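You operate a simulated robot arm through the tools that you are given. There is no shell and no other tool. Be economical: measure what you need, move in short steps, check, and stop when the job is done.

You run a simulated robot arm. Do the job below in one go: nothing can be reset, and whatever is moved stays where it is left.

TASK
Stack the pot marked "Honey" from the folding table top on top of the pot labelled "Jam".

Only the result counts: the job must be done as asked and must still hold three seconds after the hand-in. Knocking over, shifting, dropping, spilling or breaking anything else fails it.

THE ROBOT
A 7-joint arm with a two-finger parallel gripper on a trunk, on a base that drives. Base frame: it is fixed to the floor where the robot stands at the start and does not move with it; the origin is under the middle of the robot, x ahead of it, y to its left, z up. Readings come in m, rad, newtons and seconds.
With the tool pointing down near the work surface it reaches from about 0.48 to 0.92 m from the robot's upright axis, wherever it stands. Its first joint turns from -2.007 to 2.007 rad. Payload 3.91 kg.
Tool frame: the origin (TCP) lies between the finger pads and is the grasp point; the fingertips stand 0.03 m ahead of it; z points along the fingers, y is the line along which they close. Largest opening 0.11 m; finger width 0.02, thickness 0.01; the body of the gripper, 0.048 by 0.112 m, starts 0.055 m behind the TCP.
Orientation is that of the tool frame in the base frame, as [roll, pitch, yaw] about the fixed x, y, z axes, in that order (R = Rz(yaw) Ry(pitch) Rx(roll)). With the fingers straight down and closing along the base's y, the tool's x points along the base's -x, its y along +y and its z along -z.

THE INTERFACE
- The arm moves only by the tool move_arm. Its argument "moves" is a list of rows, each an object of numbers (a shift or turn left out is 0, a gripper value left out holds the last): "dx", "dy", "dz": the shift along the tool's x, y, z in m; "wx", "wy", "wz": the turn, a rotation vector about the tool's x, y, z in rad; "claw": the finger opening in m, from 0 to 0.11. In form: [{"dx": .., "dy": .., "dz": .., "wx": .., "wy": .., "wz": .., "claw": ..}, ...]. A call has 1 to 10 rows; each row shifts and turns the commanded pose from where the row before left it, along the tool's axes as they then stand. Rows are played at 5 a second. More than 0.05 m and 0.15 rad between two rows, or a gripper value outside its range, and nothing of the call is played. A pose out of reach is approached as far as the arm can. The call stops where the force on the tool passes 40 N (or 10 N more than at its start, if that is more) or the arm is blocked; 0.2 s more then pass. Each finger travels about 0.153 m/s and halts on what it meets, pressing with about 40 N; the grip force reading is that of the motor and also rises with nothing between the fingers. The clock runs only during rows and for 0.2 s after the last one: add rows that do not move to give the fingers time. The reply holds the time, the measured pose of the TCP, the force on the tool along the base axes, the opening and the grip force, in the units named above and with some noise.
- Cameras (640 x 400 px; columns grow to the right, rows downward): "scene" is now at [0.2267, 0.1965, 1.3308]; the picture's right is [-0.10, -1.00, 0.00], its down [-0.64, 0.06, -0.77] and it looks along [0.77, -0.08, -0.64] (base axes); focal length 280 px, centre (320, 200). "wrist" rides on the gripper at [0.072, 0.017, -0.103] in the tool frame; the picture's right is [-0.23, 0.97, 0.00], its down [-0.76, -0.18, -0.62] and it looks along [-0.61, -0.14, 0.78] (tool axes); focal length 222 px, centre (320, 200). There is no depth. A picture from a camera that has moved, and an enlarged one, comes with that camera's place and axes in the base frame and with its lens.
- get_image(camera): a new picture of that camera. No time passes.
- slide_trunk(by): slides the trunk up (or, below 0, down) by that many m; the arm and the scene camera ride with it, the base frame stays. It gives what a move gives, with no picture.
- steer(legs): drives the robot by 1 to 6 legs, each [ahead, left, turn to the left] in m, m and rad, along the robot's own axes; the way and the turn of a leg run together, so that a leg with both is an arc; at most 1.5 m and 3.142 rad a leg. The arm and the cameras ride along, it lands a little off, and it stops where it bumps. It gives what a move gives.
- head_to(pan, tilt): turns the head with the scene camera to pan (to the left, within 1.396 rad either way) and tilt (down, from -0.506 to 1.204), counted from straight ahead of the robot. It gives what a move gives.
- enlarge(camera, box): a new picture of the part [left, top, right, bottom] of that camera's present view, enlarged. No time passes.
- close_job(): hands the job in; it is judged then, once.

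Go step by step. Nothing tells you exact positions but the pictures and the camera data: compare them with the known pose of the tool, close in by small moves and look again before you grip or let go. The budget is 120 turns and 90 pictures, counting those below and the enlarged ones. Unless the task says otherwise, let go and move clear before handing in, and close with one line.

The tools are called by a JSON object that holds its "method" and its "body". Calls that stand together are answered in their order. move_arm: Moves the arm, as the interface text tells. Its arguments: {"type":"object","properties":{"moves":{"type":"array","items":{"type":"object","properties":{"dx":{"type":"number"},"dy":{"type":"number"},"dz":{"type":"number"},"wx":{"type":"number"},"wy":{"type":"number"},"wz":{"type":"number"},"claw":{"type":"number"}}}}},"required":["moves"]} The other tools are called the same way: slide_trunk (by) slides the trunk up or down; steer (legs) drives the base; head_to (pan, tilt) turns the head that bears the scene camera; get_image (camera) takes a picture; enlarge (camera, box) takes an enlarged picture of a part of a camera's view; close_job () hands the job in.

At the start:

```text
time: 0.0
tool_pos: [0.5557, -0.0116, 1.08]
orientation: [3.14, 0.0, 3.141]
contact_force: [0.3, -0.2, 0.3]
grip_width: 0.11
grasp_force: 0.0
trunk travel left (down, up): [-0.675, 0.315]
robot x, y, heading: [0.001, -0.0023, 0.001]
head pan, tilt: [-0.098, 0.693]
```

scene: 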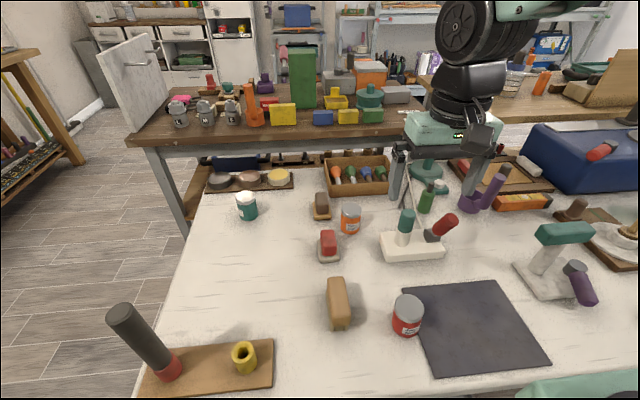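
wrist: 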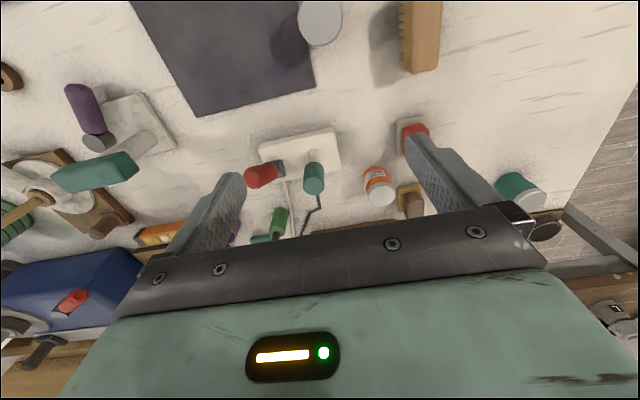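

I see several pots: a teal one, an orange one, and a red one, all on the near table. I'll enlarge to read the labels.

{"method": "enlarge", "body": {"camera": "scene", "box": [220, 170, 380, 270]}}

{"method": "enlarge", "body": {"camera": "scene", "box": [360, 270, 460, 350]}}

{"method": "enlarge", "body": {"camera": "scene", "box": [140, 40, 420, 200]}}

```text
4.00 times, centred on (300, 220) of scene
camera zoom: at [0.2267, 0.1965, 1.3308], right [-0.1, -1.0, 0.0], down [-0.64, 0.06, -0.77], along [0.77, -0.08, -0.64], focal length 1120 px, centre (400, 120)
```

zoom: 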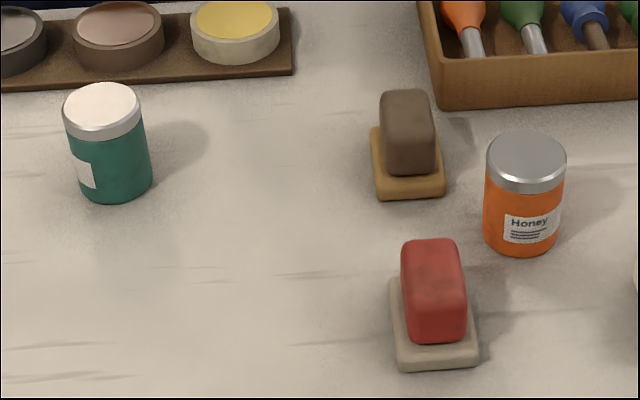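

```text
5.00 times, centred on (410, 310) of scene
camera zoom: at [0.2267, 0.1965, 1.3308], right [-0.1, -1.0, 0.0], down [-0.64, 0.06, -0.77], along [0.77, -0.08, -0.64], focal length 1400 px, centre (-130, -350)
```

zoom: 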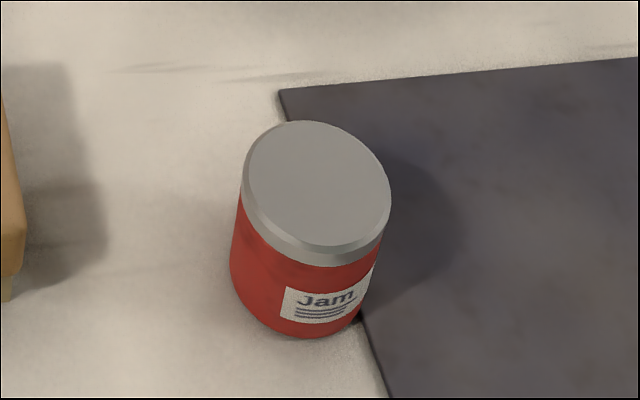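

```text
2.29 times, centred on (280, 120) of scene
camera zoom: at [0.2267, 0.1965, 1.3308], right [-0.1, -1.0, 0.0], down [-0.64, 0.06, -0.77], along [0.77, -0.08, -0.64], focal length 640 px, centre (411, 383)
```

zoom: 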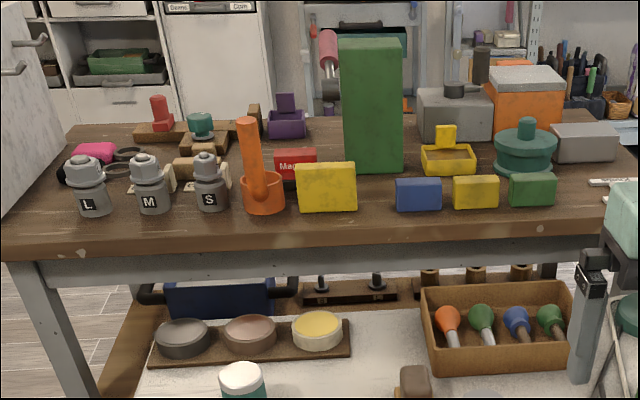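

The orange pot near (0.76, 0.06) is Honey and the red pot near (0.48, 0.0) is Jam, both about 0.07 tall and 0.053 across. Jam is at the near edge of reach, so I'll back the base up a little.

{"method": "steer", "body": {"legs": [[-0.09, 0, 0]]}}

```text
time: 1.1
tool_pos: [0.4654, -0.0111, 1.0808]
orientation: [3.142, 0.0, -3.14]
contact_force: [0.3, -0.2, -0.2]
grip_width: 0.1102
grasp_force: 0.0
trunk travel left (down, up): [-0.675, 0.315]
robot x, y, heading: [-0.0901, -0.0001, 0.004]
head pan, tilt: [-0.098, 0.693]
```

Base moved back 0.09. Now I'll move high above Honey and look.

{"method": "move_arm", "body": {"moves": [{"dx": -0.042, "dy": 0.01, "claw": 0.085}, {"dx": -0.042, "dy": 0.01}, {"dx": -0.042, "dy": 0.01}, {"dx": -0.042, "dy": 0.01}, {"dx": -0.042, "dy": 0.01}, {"dx": -0.042, "dy": 0.01}, {"dx": -0.041, "dy": 0.009}, {}]}}

{"method": "get_image", "body": {"camera": "wrist"}}

{"method": "get_image", "body": {"camera": "scene"}}

```text
time: 2.9
tool_pos: [0.7567, 0.0592, 1.0797]
orientation: [-3.14, -0.001, -3.139]
contact_force: [-0.2, -0.2, 0.3]
grip_width: 0.0849
grasp_force: 0.0
trunk travel left (down, up): [-0.675, 0.315]
robot x, y, heading: [-0.092, -0.0024, 0.0]
head pan, tilt: [-0.098, 0.693]
```

```text
84 pictures are left
camera wrist: at [0.6839, 0.0776, 1.184], right [0.23, 0.97, 0.0], down [0.76, -0.18, 0.62], along [0.61, -0.14, -0.78], focal length 222 px, centre (320, 200)
```

wrist: 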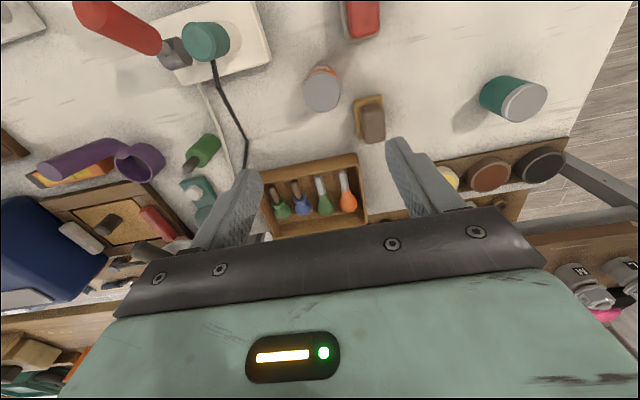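

```text
83 pictures are left
camera scene: at [0.1364, 0.1968, 1.3308], right [-0.1, -1.0, 0.0], down [-0.64, 0.06, -0.77], along [0.77, -0.07, -0.64], focal length 280 px, centre (320, 200)
```

scene: 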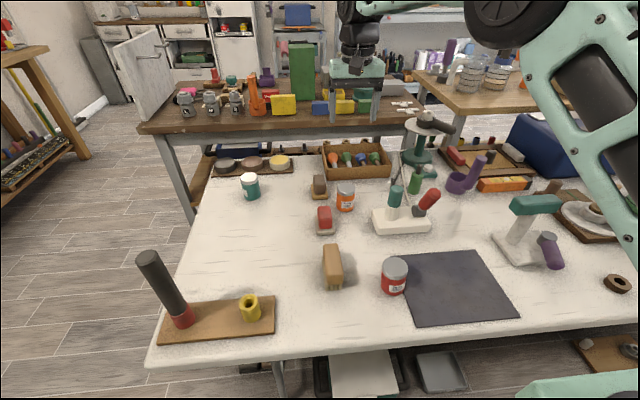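

The wrist view puts Honey's lid at about (0.760, 0.063), matching the first estimate, and the neighbours clear the finger paths. I'll descend partway and check.

{"method": "move_arm", "body": {"moves": [{"dx": -0.003, "dy": 0.004, "dz": 0.04, "claw": 0.08}, {"dz": 0.04}, {"dz": 0.04}, {"dz": 0.03}, {}]}}

{"method": "get_image", "body": {"camera": "wrist"}}

{"method": "enlarge", "body": {"camera": "scene", "box": [280, 120, 440, 220]}}

```text
time: 4.1
tool_pos: [0.7602, 0.064, 0.9289]
orientation: [-3.141, -0.001, -3.14]
contact_force: [0.2, 0.5, -0.3]
grip_width: 0.0803
grasp_force: 0.0
trunk travel left (down, up): [-0.675, 0.315]
robot x, y, heading: [-0.0875, -0.0012, 0.003]
head pan, tilt: [-0.098, 0.693]
```

```text
82 pictures are left
camera wrist: at [0.6877, 0.0816, 1.0341], right [0.23, 0.97, 0.0], down [0.76, -0.18, 0.62], along [0.61, -0.14, -0.78], focal length 222 px, centre (320, 200)
```

wrist: 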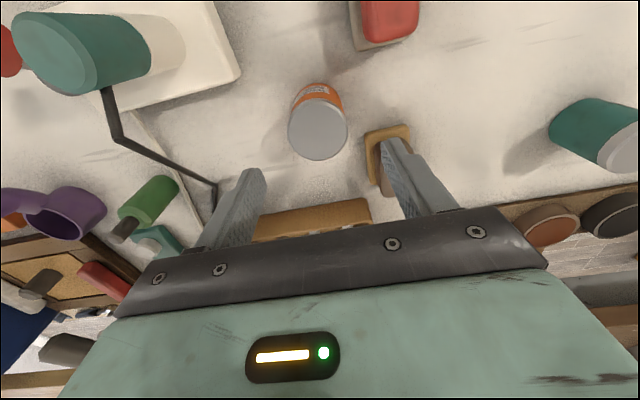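

```text
4.00 times, centred on (360, 170) of scene
camera zoom: at [0.1364, 0.1968, 1.3308], right [-0.1, -1.0, 0.0], down [-0.64, 0.06, -0.77], along [0.77, -0.07, -0.64], focal length 1120 px, centre (160, 320)
```

zoom: 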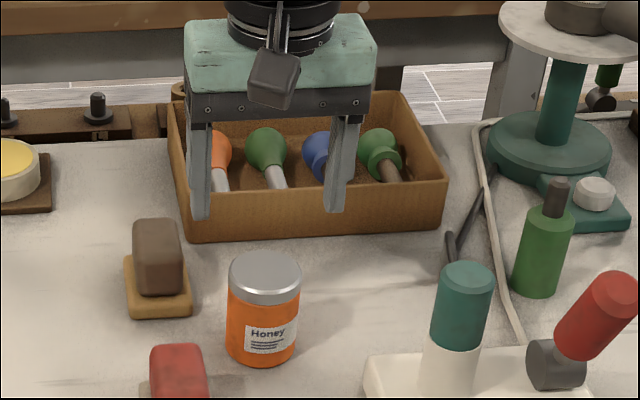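

Honey's lid is now seen at (0.756, 0.064), centred between the fingers, with about 3 cm clearance to the brown block. Descending around it.

{"method": "move_arm", "body": {"moves": [{"dx": 0.004, "dz": 0.035}, {"dz": 0.035}, {"dz": 0.032}, {}]}}

{"method": "get_image", "body": {"camera": "wrist"}}

{"method": "enlarge", "body": {"camera": "scene", "box": [280, 150, 440, 250]}}

```text
time: 5.1
tool_pos: [0.7581, 0.0631, 0.8291]
orientation: [3.14, 0.0, -3.14]
contact_force: [0.2, -1.1, 0.0]
grip_width: 0.0801
grasp_force: 0.1
trunk travel left (down, up): [-0.675, 0.315]
robot x, y, heading: [-0.0925, 0.002, -0.002]
head pan, tilt: [-0.098, 0.693]
```

```text
80 pictures are left
camera wrist: at [0.6847, 0.0825, 0.9335], right [0.23, 0.97, 0.0], down [0.76, -0.18, 0.62], along [0.61, -0.14, -0.78], focal length 222 px, centre (320, 200)
```

wrist: 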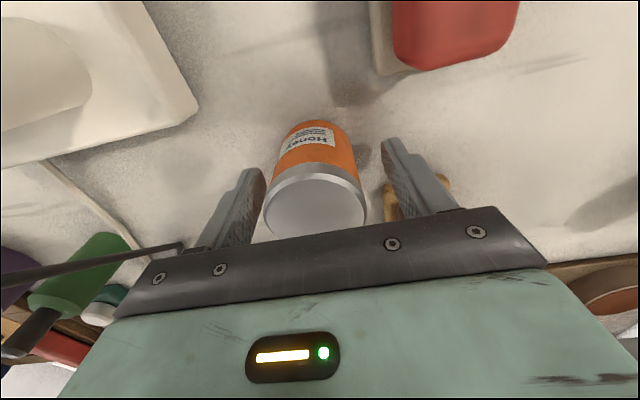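

```text
4.00 times, centred on (360, 200) of scene
camera zoom: at [0.1364, 0.1968, 1.3308], right [-0.1, -1.0, 0.0], down [-0.64, 0.06, -0.77], along [0.77, -0.07, -0.64], focal length 1120 px, centre (160, 200)
```

zoom: 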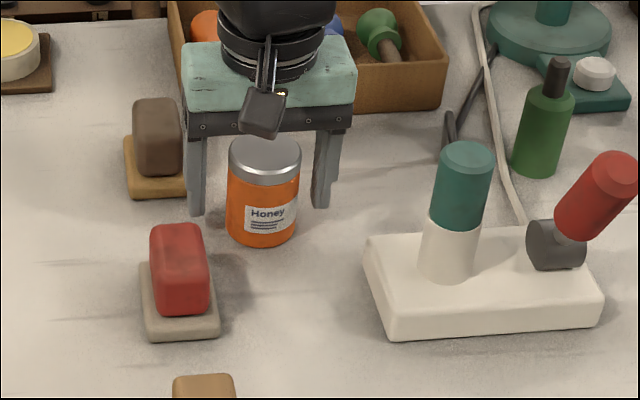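

Honey sits between the fingers at about (0.754, 0.064). I'll nudge 4 mm back and close.

{"method": "move_arm", "body": {"moves": [{"dx": 0.004}, {"claw": 0.06}, {"claw": 0.04}, {}, {}, {}]}}

{"method": "get_image", "body": {"camera": "wrist"}}

```text
time: 6.5
tool_pos: [0.7541, 0.0637, 0.8291]
orientation: [3.141, 0.001, -3.14]
contact_force: [0.8, 1.0, 1.3]
grip_width: 0.0502
grasp_force: 40.2
trunk travel left (down, up): [-0.675, 0.315]
robot x, y, heading: [-0.0886, -0.0004, 0.002]
head pan, tilt: [-0.098, 0.693]
```

```text
78 pictures are left
camera wrist: at [0.6809, 0.082, 0.9343], right [0.23, 0.97, 0.0], down [0.76, -0.18, 0.62], along [0.61, -0.14, -0.78], focal length 222 px, centre (320, 200)
```

wrist: 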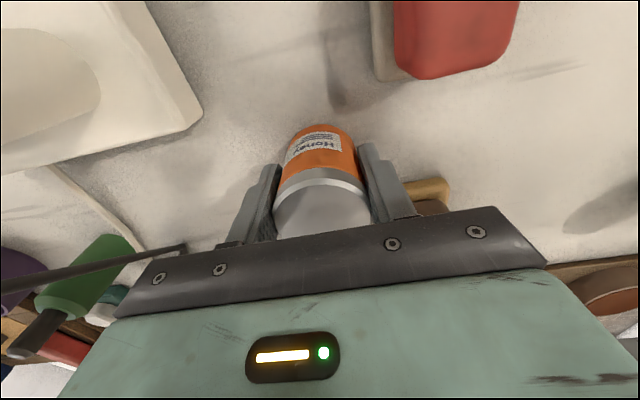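

Gripped at 0.050 m. Lifting straight up, and zooming on Jam to refine its place.

{"method": "move_arm", "body": {"moves": [{"dz": -0.02}, {"dz": -0.04}, {"dz": -0.04}, {"dz": -0.04}, {"dz": -0.04}, {"dz": -0.02}, {}]}}

{"method": "enlarge", "body": {"camera": "scene", "box": [344, 235, 444, 315]}}

{"method": "get_image", "body": {"camera": "scene"}}

```text
time: 8.1
tool_pos: [0.7551, 0.0627, 1.0263]
orientation: [-3.14, -0.001, -3.141]
contact_force: [0.1, -0.2, -1.9]
grip_width: 0.0504
grasp_force: 40.2
trunk travel left (down, up): [-0.675, 0.315]
robot x, y, heading: [-0.0912, 0.0044, 0.001]
head pan, tilt: [-0.098, 0.693]
```

```text
5.00 times, centred on (394, 275) of scene
camera zoom: at [0.1366, 0.1969, 1.3307], right [-0.1, -1.0, 0.0], down [-0.64, 0.06, -0.77], along [0.77, -0.07, -0.64], focal length 1400 px, centre (-50, -175)
```

zoom: 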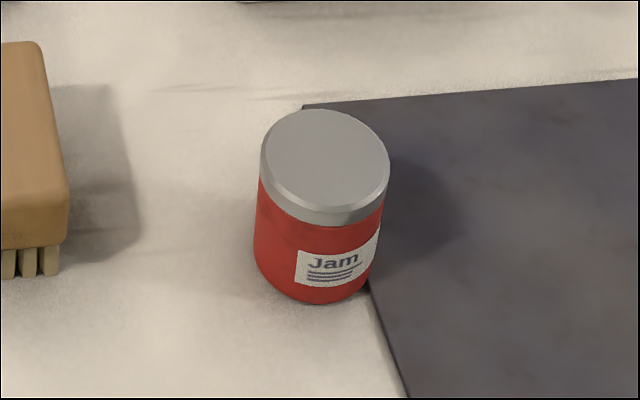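

```text
76 pictures are left
camera scene: at [0.1366, 0.1969, 1.3307], right [-0.1, -1.0, 0.0], down [-0.64, 0.06, -0.77], along [0.77, -0.07, -0.64], focal length 280 px, centre (320, 200)
```

scene: 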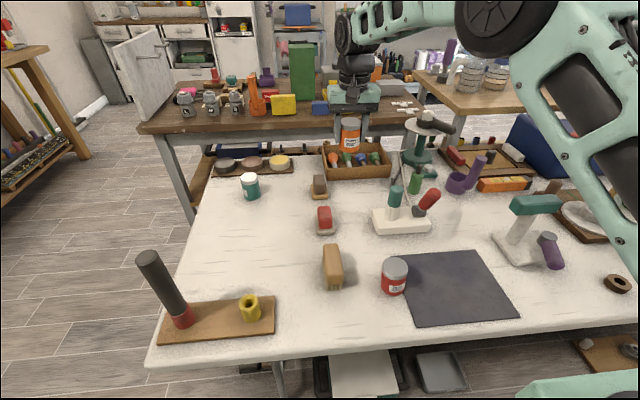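

Jam's lid centre comes out at about (0.483, 0.003). Carrying Honey there at height, then looking with the wrist camera.

{"method": "move_arm", "body": {"moves": [{"dx": 0.03, "dy": -0.008}, {"dx": 0.04, "dy": -0.0085}, {"dx": 0.04, "dy": -0.0085}, {"dx": 0.04, "dy": -0.0085}, {"dx": 0.04, "dy": -0.0085}, {"dx": 0.04, "dy": -0.009}, {"dx": 0.042, "dy": -0.008}, {}, {}]}}

{"method": "get_image", "body": {"camera": "wrist"}}

{"method": "get_image", "body": {"camera": "scene"}}

```text
time: 10.1
tool_pos: [0.4826, 0.0054, 1.028]
orientation: [3.141, -0.001, -3.141]
contact_force: [0.5, -0.8, -2.5]
grip_width: 0.05
grasp_force: 40.5
trunk travel left (down, up): [-0.675, 0.315]
robot x, y, heading: [-0.0898, -0.002, 0.003]
head pan, tilt: [-0.098, 0.693]
```

```text
75 pictures are left
camera wrist: at [0.4093, 0.0227, 1.1323], right [0.23, 0.97, 0.0], down [0.76, -0.18, 0.62], along [0.61, -0.14, -0.78], focal length 222 px, centre (320, 200)
```

wrist: 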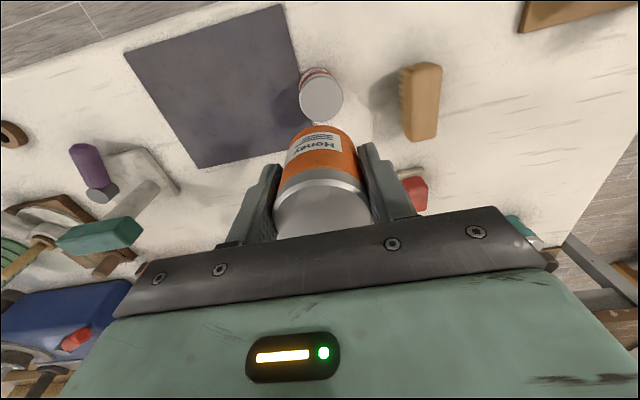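

```text
74 pictures are left
camera scene: at [0.1365, 0.1968, 1.3307], right [-0.1, -1.0, 0.0], down [-0.64, 0.06, -0.77], along [0.77, -0.07, -0.64], focal length 280 px, centre (320, 200)
```

scene: 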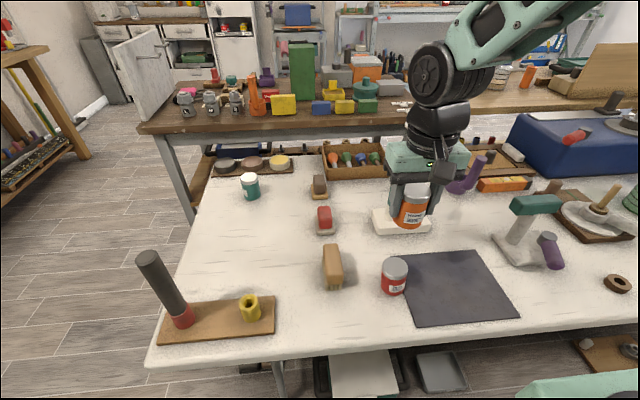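

Wrist view puts Jam at about (0.478, 0.009). I'll descend partway and compare both pots directly.

{"method": "move_arm", "body": {"moves": [{"dy": 0.003, "dz": 0.03}, {"dz": 0.04}, {"dz": 0.02}, {}, {}]}}

{"method": "get_image", "body": {"camera": "wrist"}}

{"method": "enlarge", "body": {"camera": "scene", "box": [330, 200, 474, 310]}}

```text
time: 11.3
tool_pos: [0.4828, 0.0077, 0.9397]
orientation: [-3.141, 0.001, -3.139]
contact_force: [-0.2, -0.1, -1.6]
grip_width: 0.05
grasp_force: 40.0
trunk travel left (down, up): [-0.675, 0.315]
robot x, y, heading: [-0.0881, 0.0007, 0.004]
head pan, tilt: [-0.098, 0.693]
```

```text
73 pictures are left
camera wrist: at [0.41, 0.026, 1.0434], right [0.23, 0.97, 0.0], down [0.76, -0.18, 0.62], along [0.61, -0.14, -0.78], focal length 222 px, centre (320, 200)
```

wrist: 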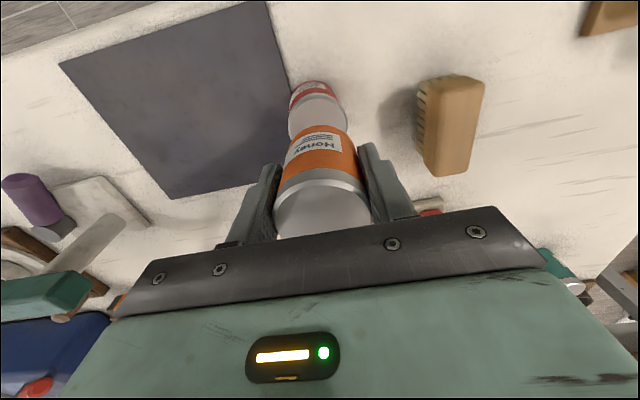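

```text
3.64 times, centred on (402, 255) of scene
camera zoom: at [0.1365, 0.1968, 1.3307], right [-0.1, -1.0, 0.0], down [-0.64, 0.06, -0.77], along [0.77, -0.07, -0.64], focal length 1018 px, centre (22, 0)
```

zoom: 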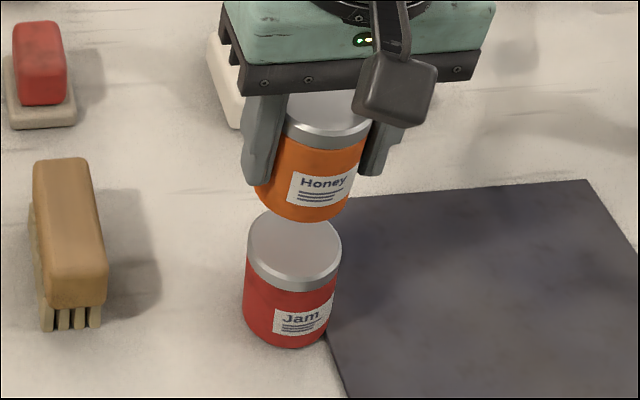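

Jam is at about (0.478, 0.008) and Honey at (0.483, 0.0075). I'll correct 5 mm and lower to just above contact.

{"method": "move_arm", "body": {"moves": [{"dx": 0.005}, {"dz": 0.015}, {"dz": 0.01}, {}, {}]}}

{"method": "get_image", "body": {"camera": "wrist"}}

{"method": "enlarge", "body": {"camera": "scene", "box": [350, 215, 446, 305]}}

```text
time: 12.5
tool_pos: [0.478, 0.0074, 0.9128]
orientation: [3.141, -0.001, -3.138]
contact_force: [0.1, 0.3, -1.4]
grip_width: 0.0498
grasp_force: 39.5
trunk travel left (down, up): [-0.675, 0.315]
robot x, y, heading: [-0.087, 0.0023, -0.0]
head pan, tilt: [-0.098, 0.693]
```

```text
71 pictures are left
camera wrist: at [0.4038, 0.0255, 1.0176], right [0.23, 0.97, 0.0], down [0.76, -0.18, 0.62], along [0.61, -0.14, -0.78], focal length 222 px, centre (320, 200)
```

wrist: 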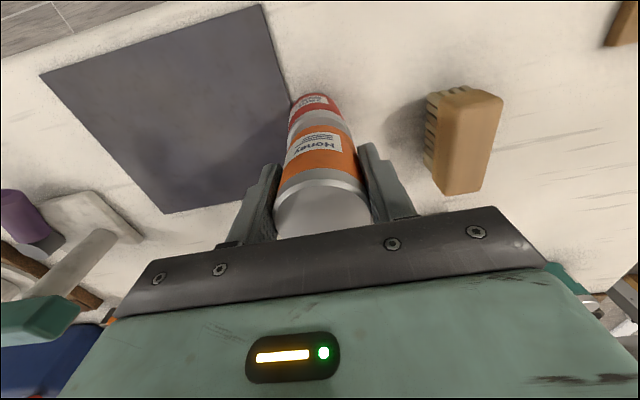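

```text
4.44 times, centred on (398, 260) of scene
camera zoom: at [0.1365, 0.1968, 1.3307], right [-0.1, -1.0, 0.0], down [-0.64, 0.06, -0.77], along [0.77, -0.07, -0.64], focal length 1245 px, centre (-27, -67)
```

zoom: 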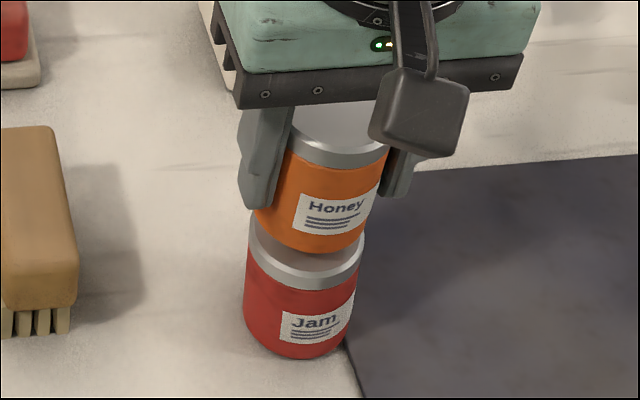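

Well aligned to within about 2 mm. Lowering in small steps until contact.

{"method": "move_arm", "body": {"moves": [{"dy": 0.001, "dz": 0.004}, {"dz": 0.003}, {"dz": 0.002}, {}]}}

{"method": "enlarge", "body": {"camera": "scene", "box": [358, 225, 438, 300]}}

```text
time: 13.5
tool_pos: [0.4768, 0.0085, 0.9054]
orientation: [3.141, 0.003, -3.14]
contact_force: [-0.8, -2.1, 28.3]
grip_width: 0.0499
grasp_force: 40.0
trunk travel left (down, up): [-0.675, 0.315]
robot x, y, heading: [-0.0908, -0.0028, 0.001]
head pan, tilt: [-0.098, 0.693]
```

```text
5.33 times, centred on (398, 262) of scene
camera zoom: at [0.1355, 0.1967, 1.3314], right [-0.1, -1.0, 0.0], down [-0.64, 0.06, -0.77], along [0.77, -0.07, -0.64], focal length 1494 px, centre (-96, -133)
```

zoom: 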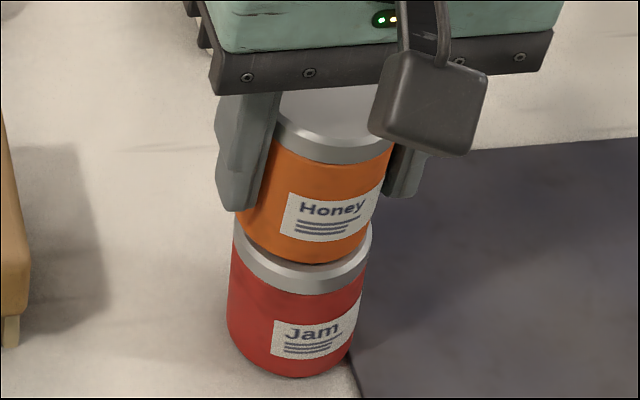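

Contact is made (28 N), and Honey sits centred on Jam's lid. Easing off the pressure by 1.5 mm, then opening gently.

{"method": "move_arm", "body": {"moves": [{"dz": -0.0015}, {}, {}]}}

```text
time: 14.3
tool_pos: [0.4756, 0.0083, 0.9058]
orientation: [3.142, 0.0, -3.14]
contact_force: [3.6, 0.4, 7.7]
grip_width: 0.05
grasp_force: 39.9
trunk travel left (down, up): [-0.675, 0.315]
robot x, y, heading: [-0.091, 0.0032, 0.004]
head pan, tilt: [-0.098, 0.693]
```

The load is now about 8 N, still seated. Opening slowly.

{"method": "move_arm", "body": {"moves": [{"claw": 0.054}, {"claw": 0.06}, {"claw": 0.07}, {"claw": 0.085}, {}]}}

{"method": "get_image", "body": {"camera": "wrist"}}

{"method": "enlarge", "body": {"camera": "scene", "box": [358, 225, 438, 300]}}

```text
time: 15.5
tool_pos: [0.4756, 0.0074, 0.9054]
orientation: [3.141, 0.0, -3.139]
contact_force: [-1.3, 0.4, -0.4]
grip_width: 0.0851
grasp_force: 0.0
trunk travel left (down, up): [-0.675, 0.315]
robot x, y, heading: [-0.0934, 0.0008, -0.003]
head pan, tilt: [-0.098, 0.693]
```

```text
68 pictures are left
camera wrist: at [0.4033, 0.0262, 1.0102], right [0.23, 0.97, 0.0], down [0.76, -0.18, 0.62], along [0.61, -0.14, -0.78], focal length 222 px, centre (320, 200)
```

wrist: 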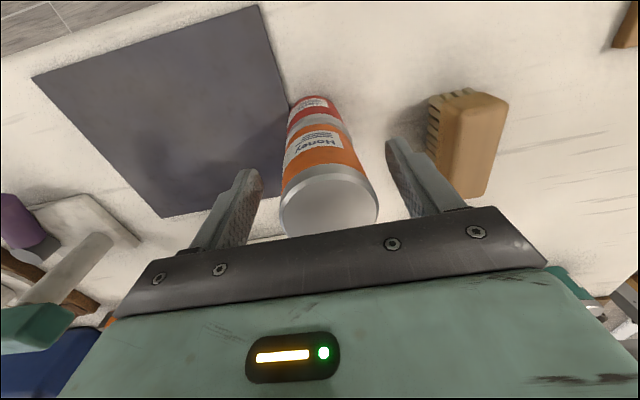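

```text
5.33 times, centred on (398, 262) of scene
camera zoom: at [0.1364, 0.1968, 1.3308], right [-0.1, -1.0, 0.0], down [-0.64, 0.06, -0.77], along [0.77, -0.07, -0.64], focal length 1494 px, centre (-96, -133)
```

zoom: 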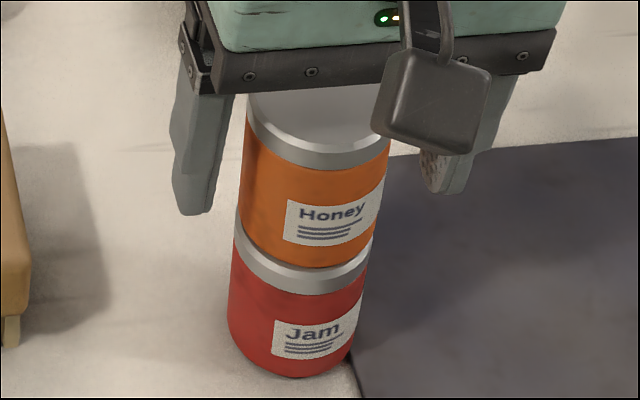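

The stack stands free and aligned. Raising the gripper straight up and clear.

{"method": "move_arm", "body": {"moves": [{"dz": -0.02}, {"dz": -0.03}, {"dz": -0.04}, {"dz": -0.04}, {"dz": -0.03}, {}, {}, {}]}}

{"method": "get_image", "body": {"camera": "scene"}}

```text
time: 17.3
tool_pos: [0.4757, 0.0079, 1.0649]
orientation: [3.14, 0.0, -3.14]
contact_force: [0.1, -0.5, -0.3]
grip_width: 0.085
grasp_force: 0.0
trunk travel left (down, up): [-0.675, 0.315]
robot x, y, heading: [-0.092, 0.0012, 0.003]
head pan, tilt: [-0.098, 0.693]
```

```text
66 pictures are left
camera scene: at [0.1364, 0.1968, 1.3308], right [-0.1, -1.0, 0.0], down [-0.64, 0.06, -0.77], along [0.77, -0.07, -0.64], focal length 280 px, centre (320, 200)
```

scene: 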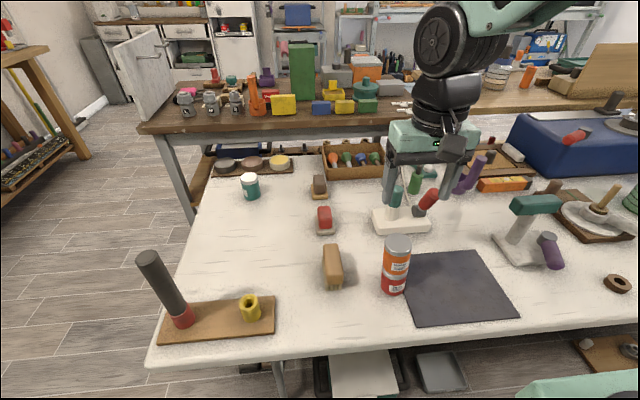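

Honey stands squarely on Jam, the gripper is clear and nothing else has moved. Handing in.

{"method": "close_job", "body": {}}

```text
The job is handed in.
```

The Honey pot is stacked on the Jam pot, the gripper is clear of it, and the job is handed in.
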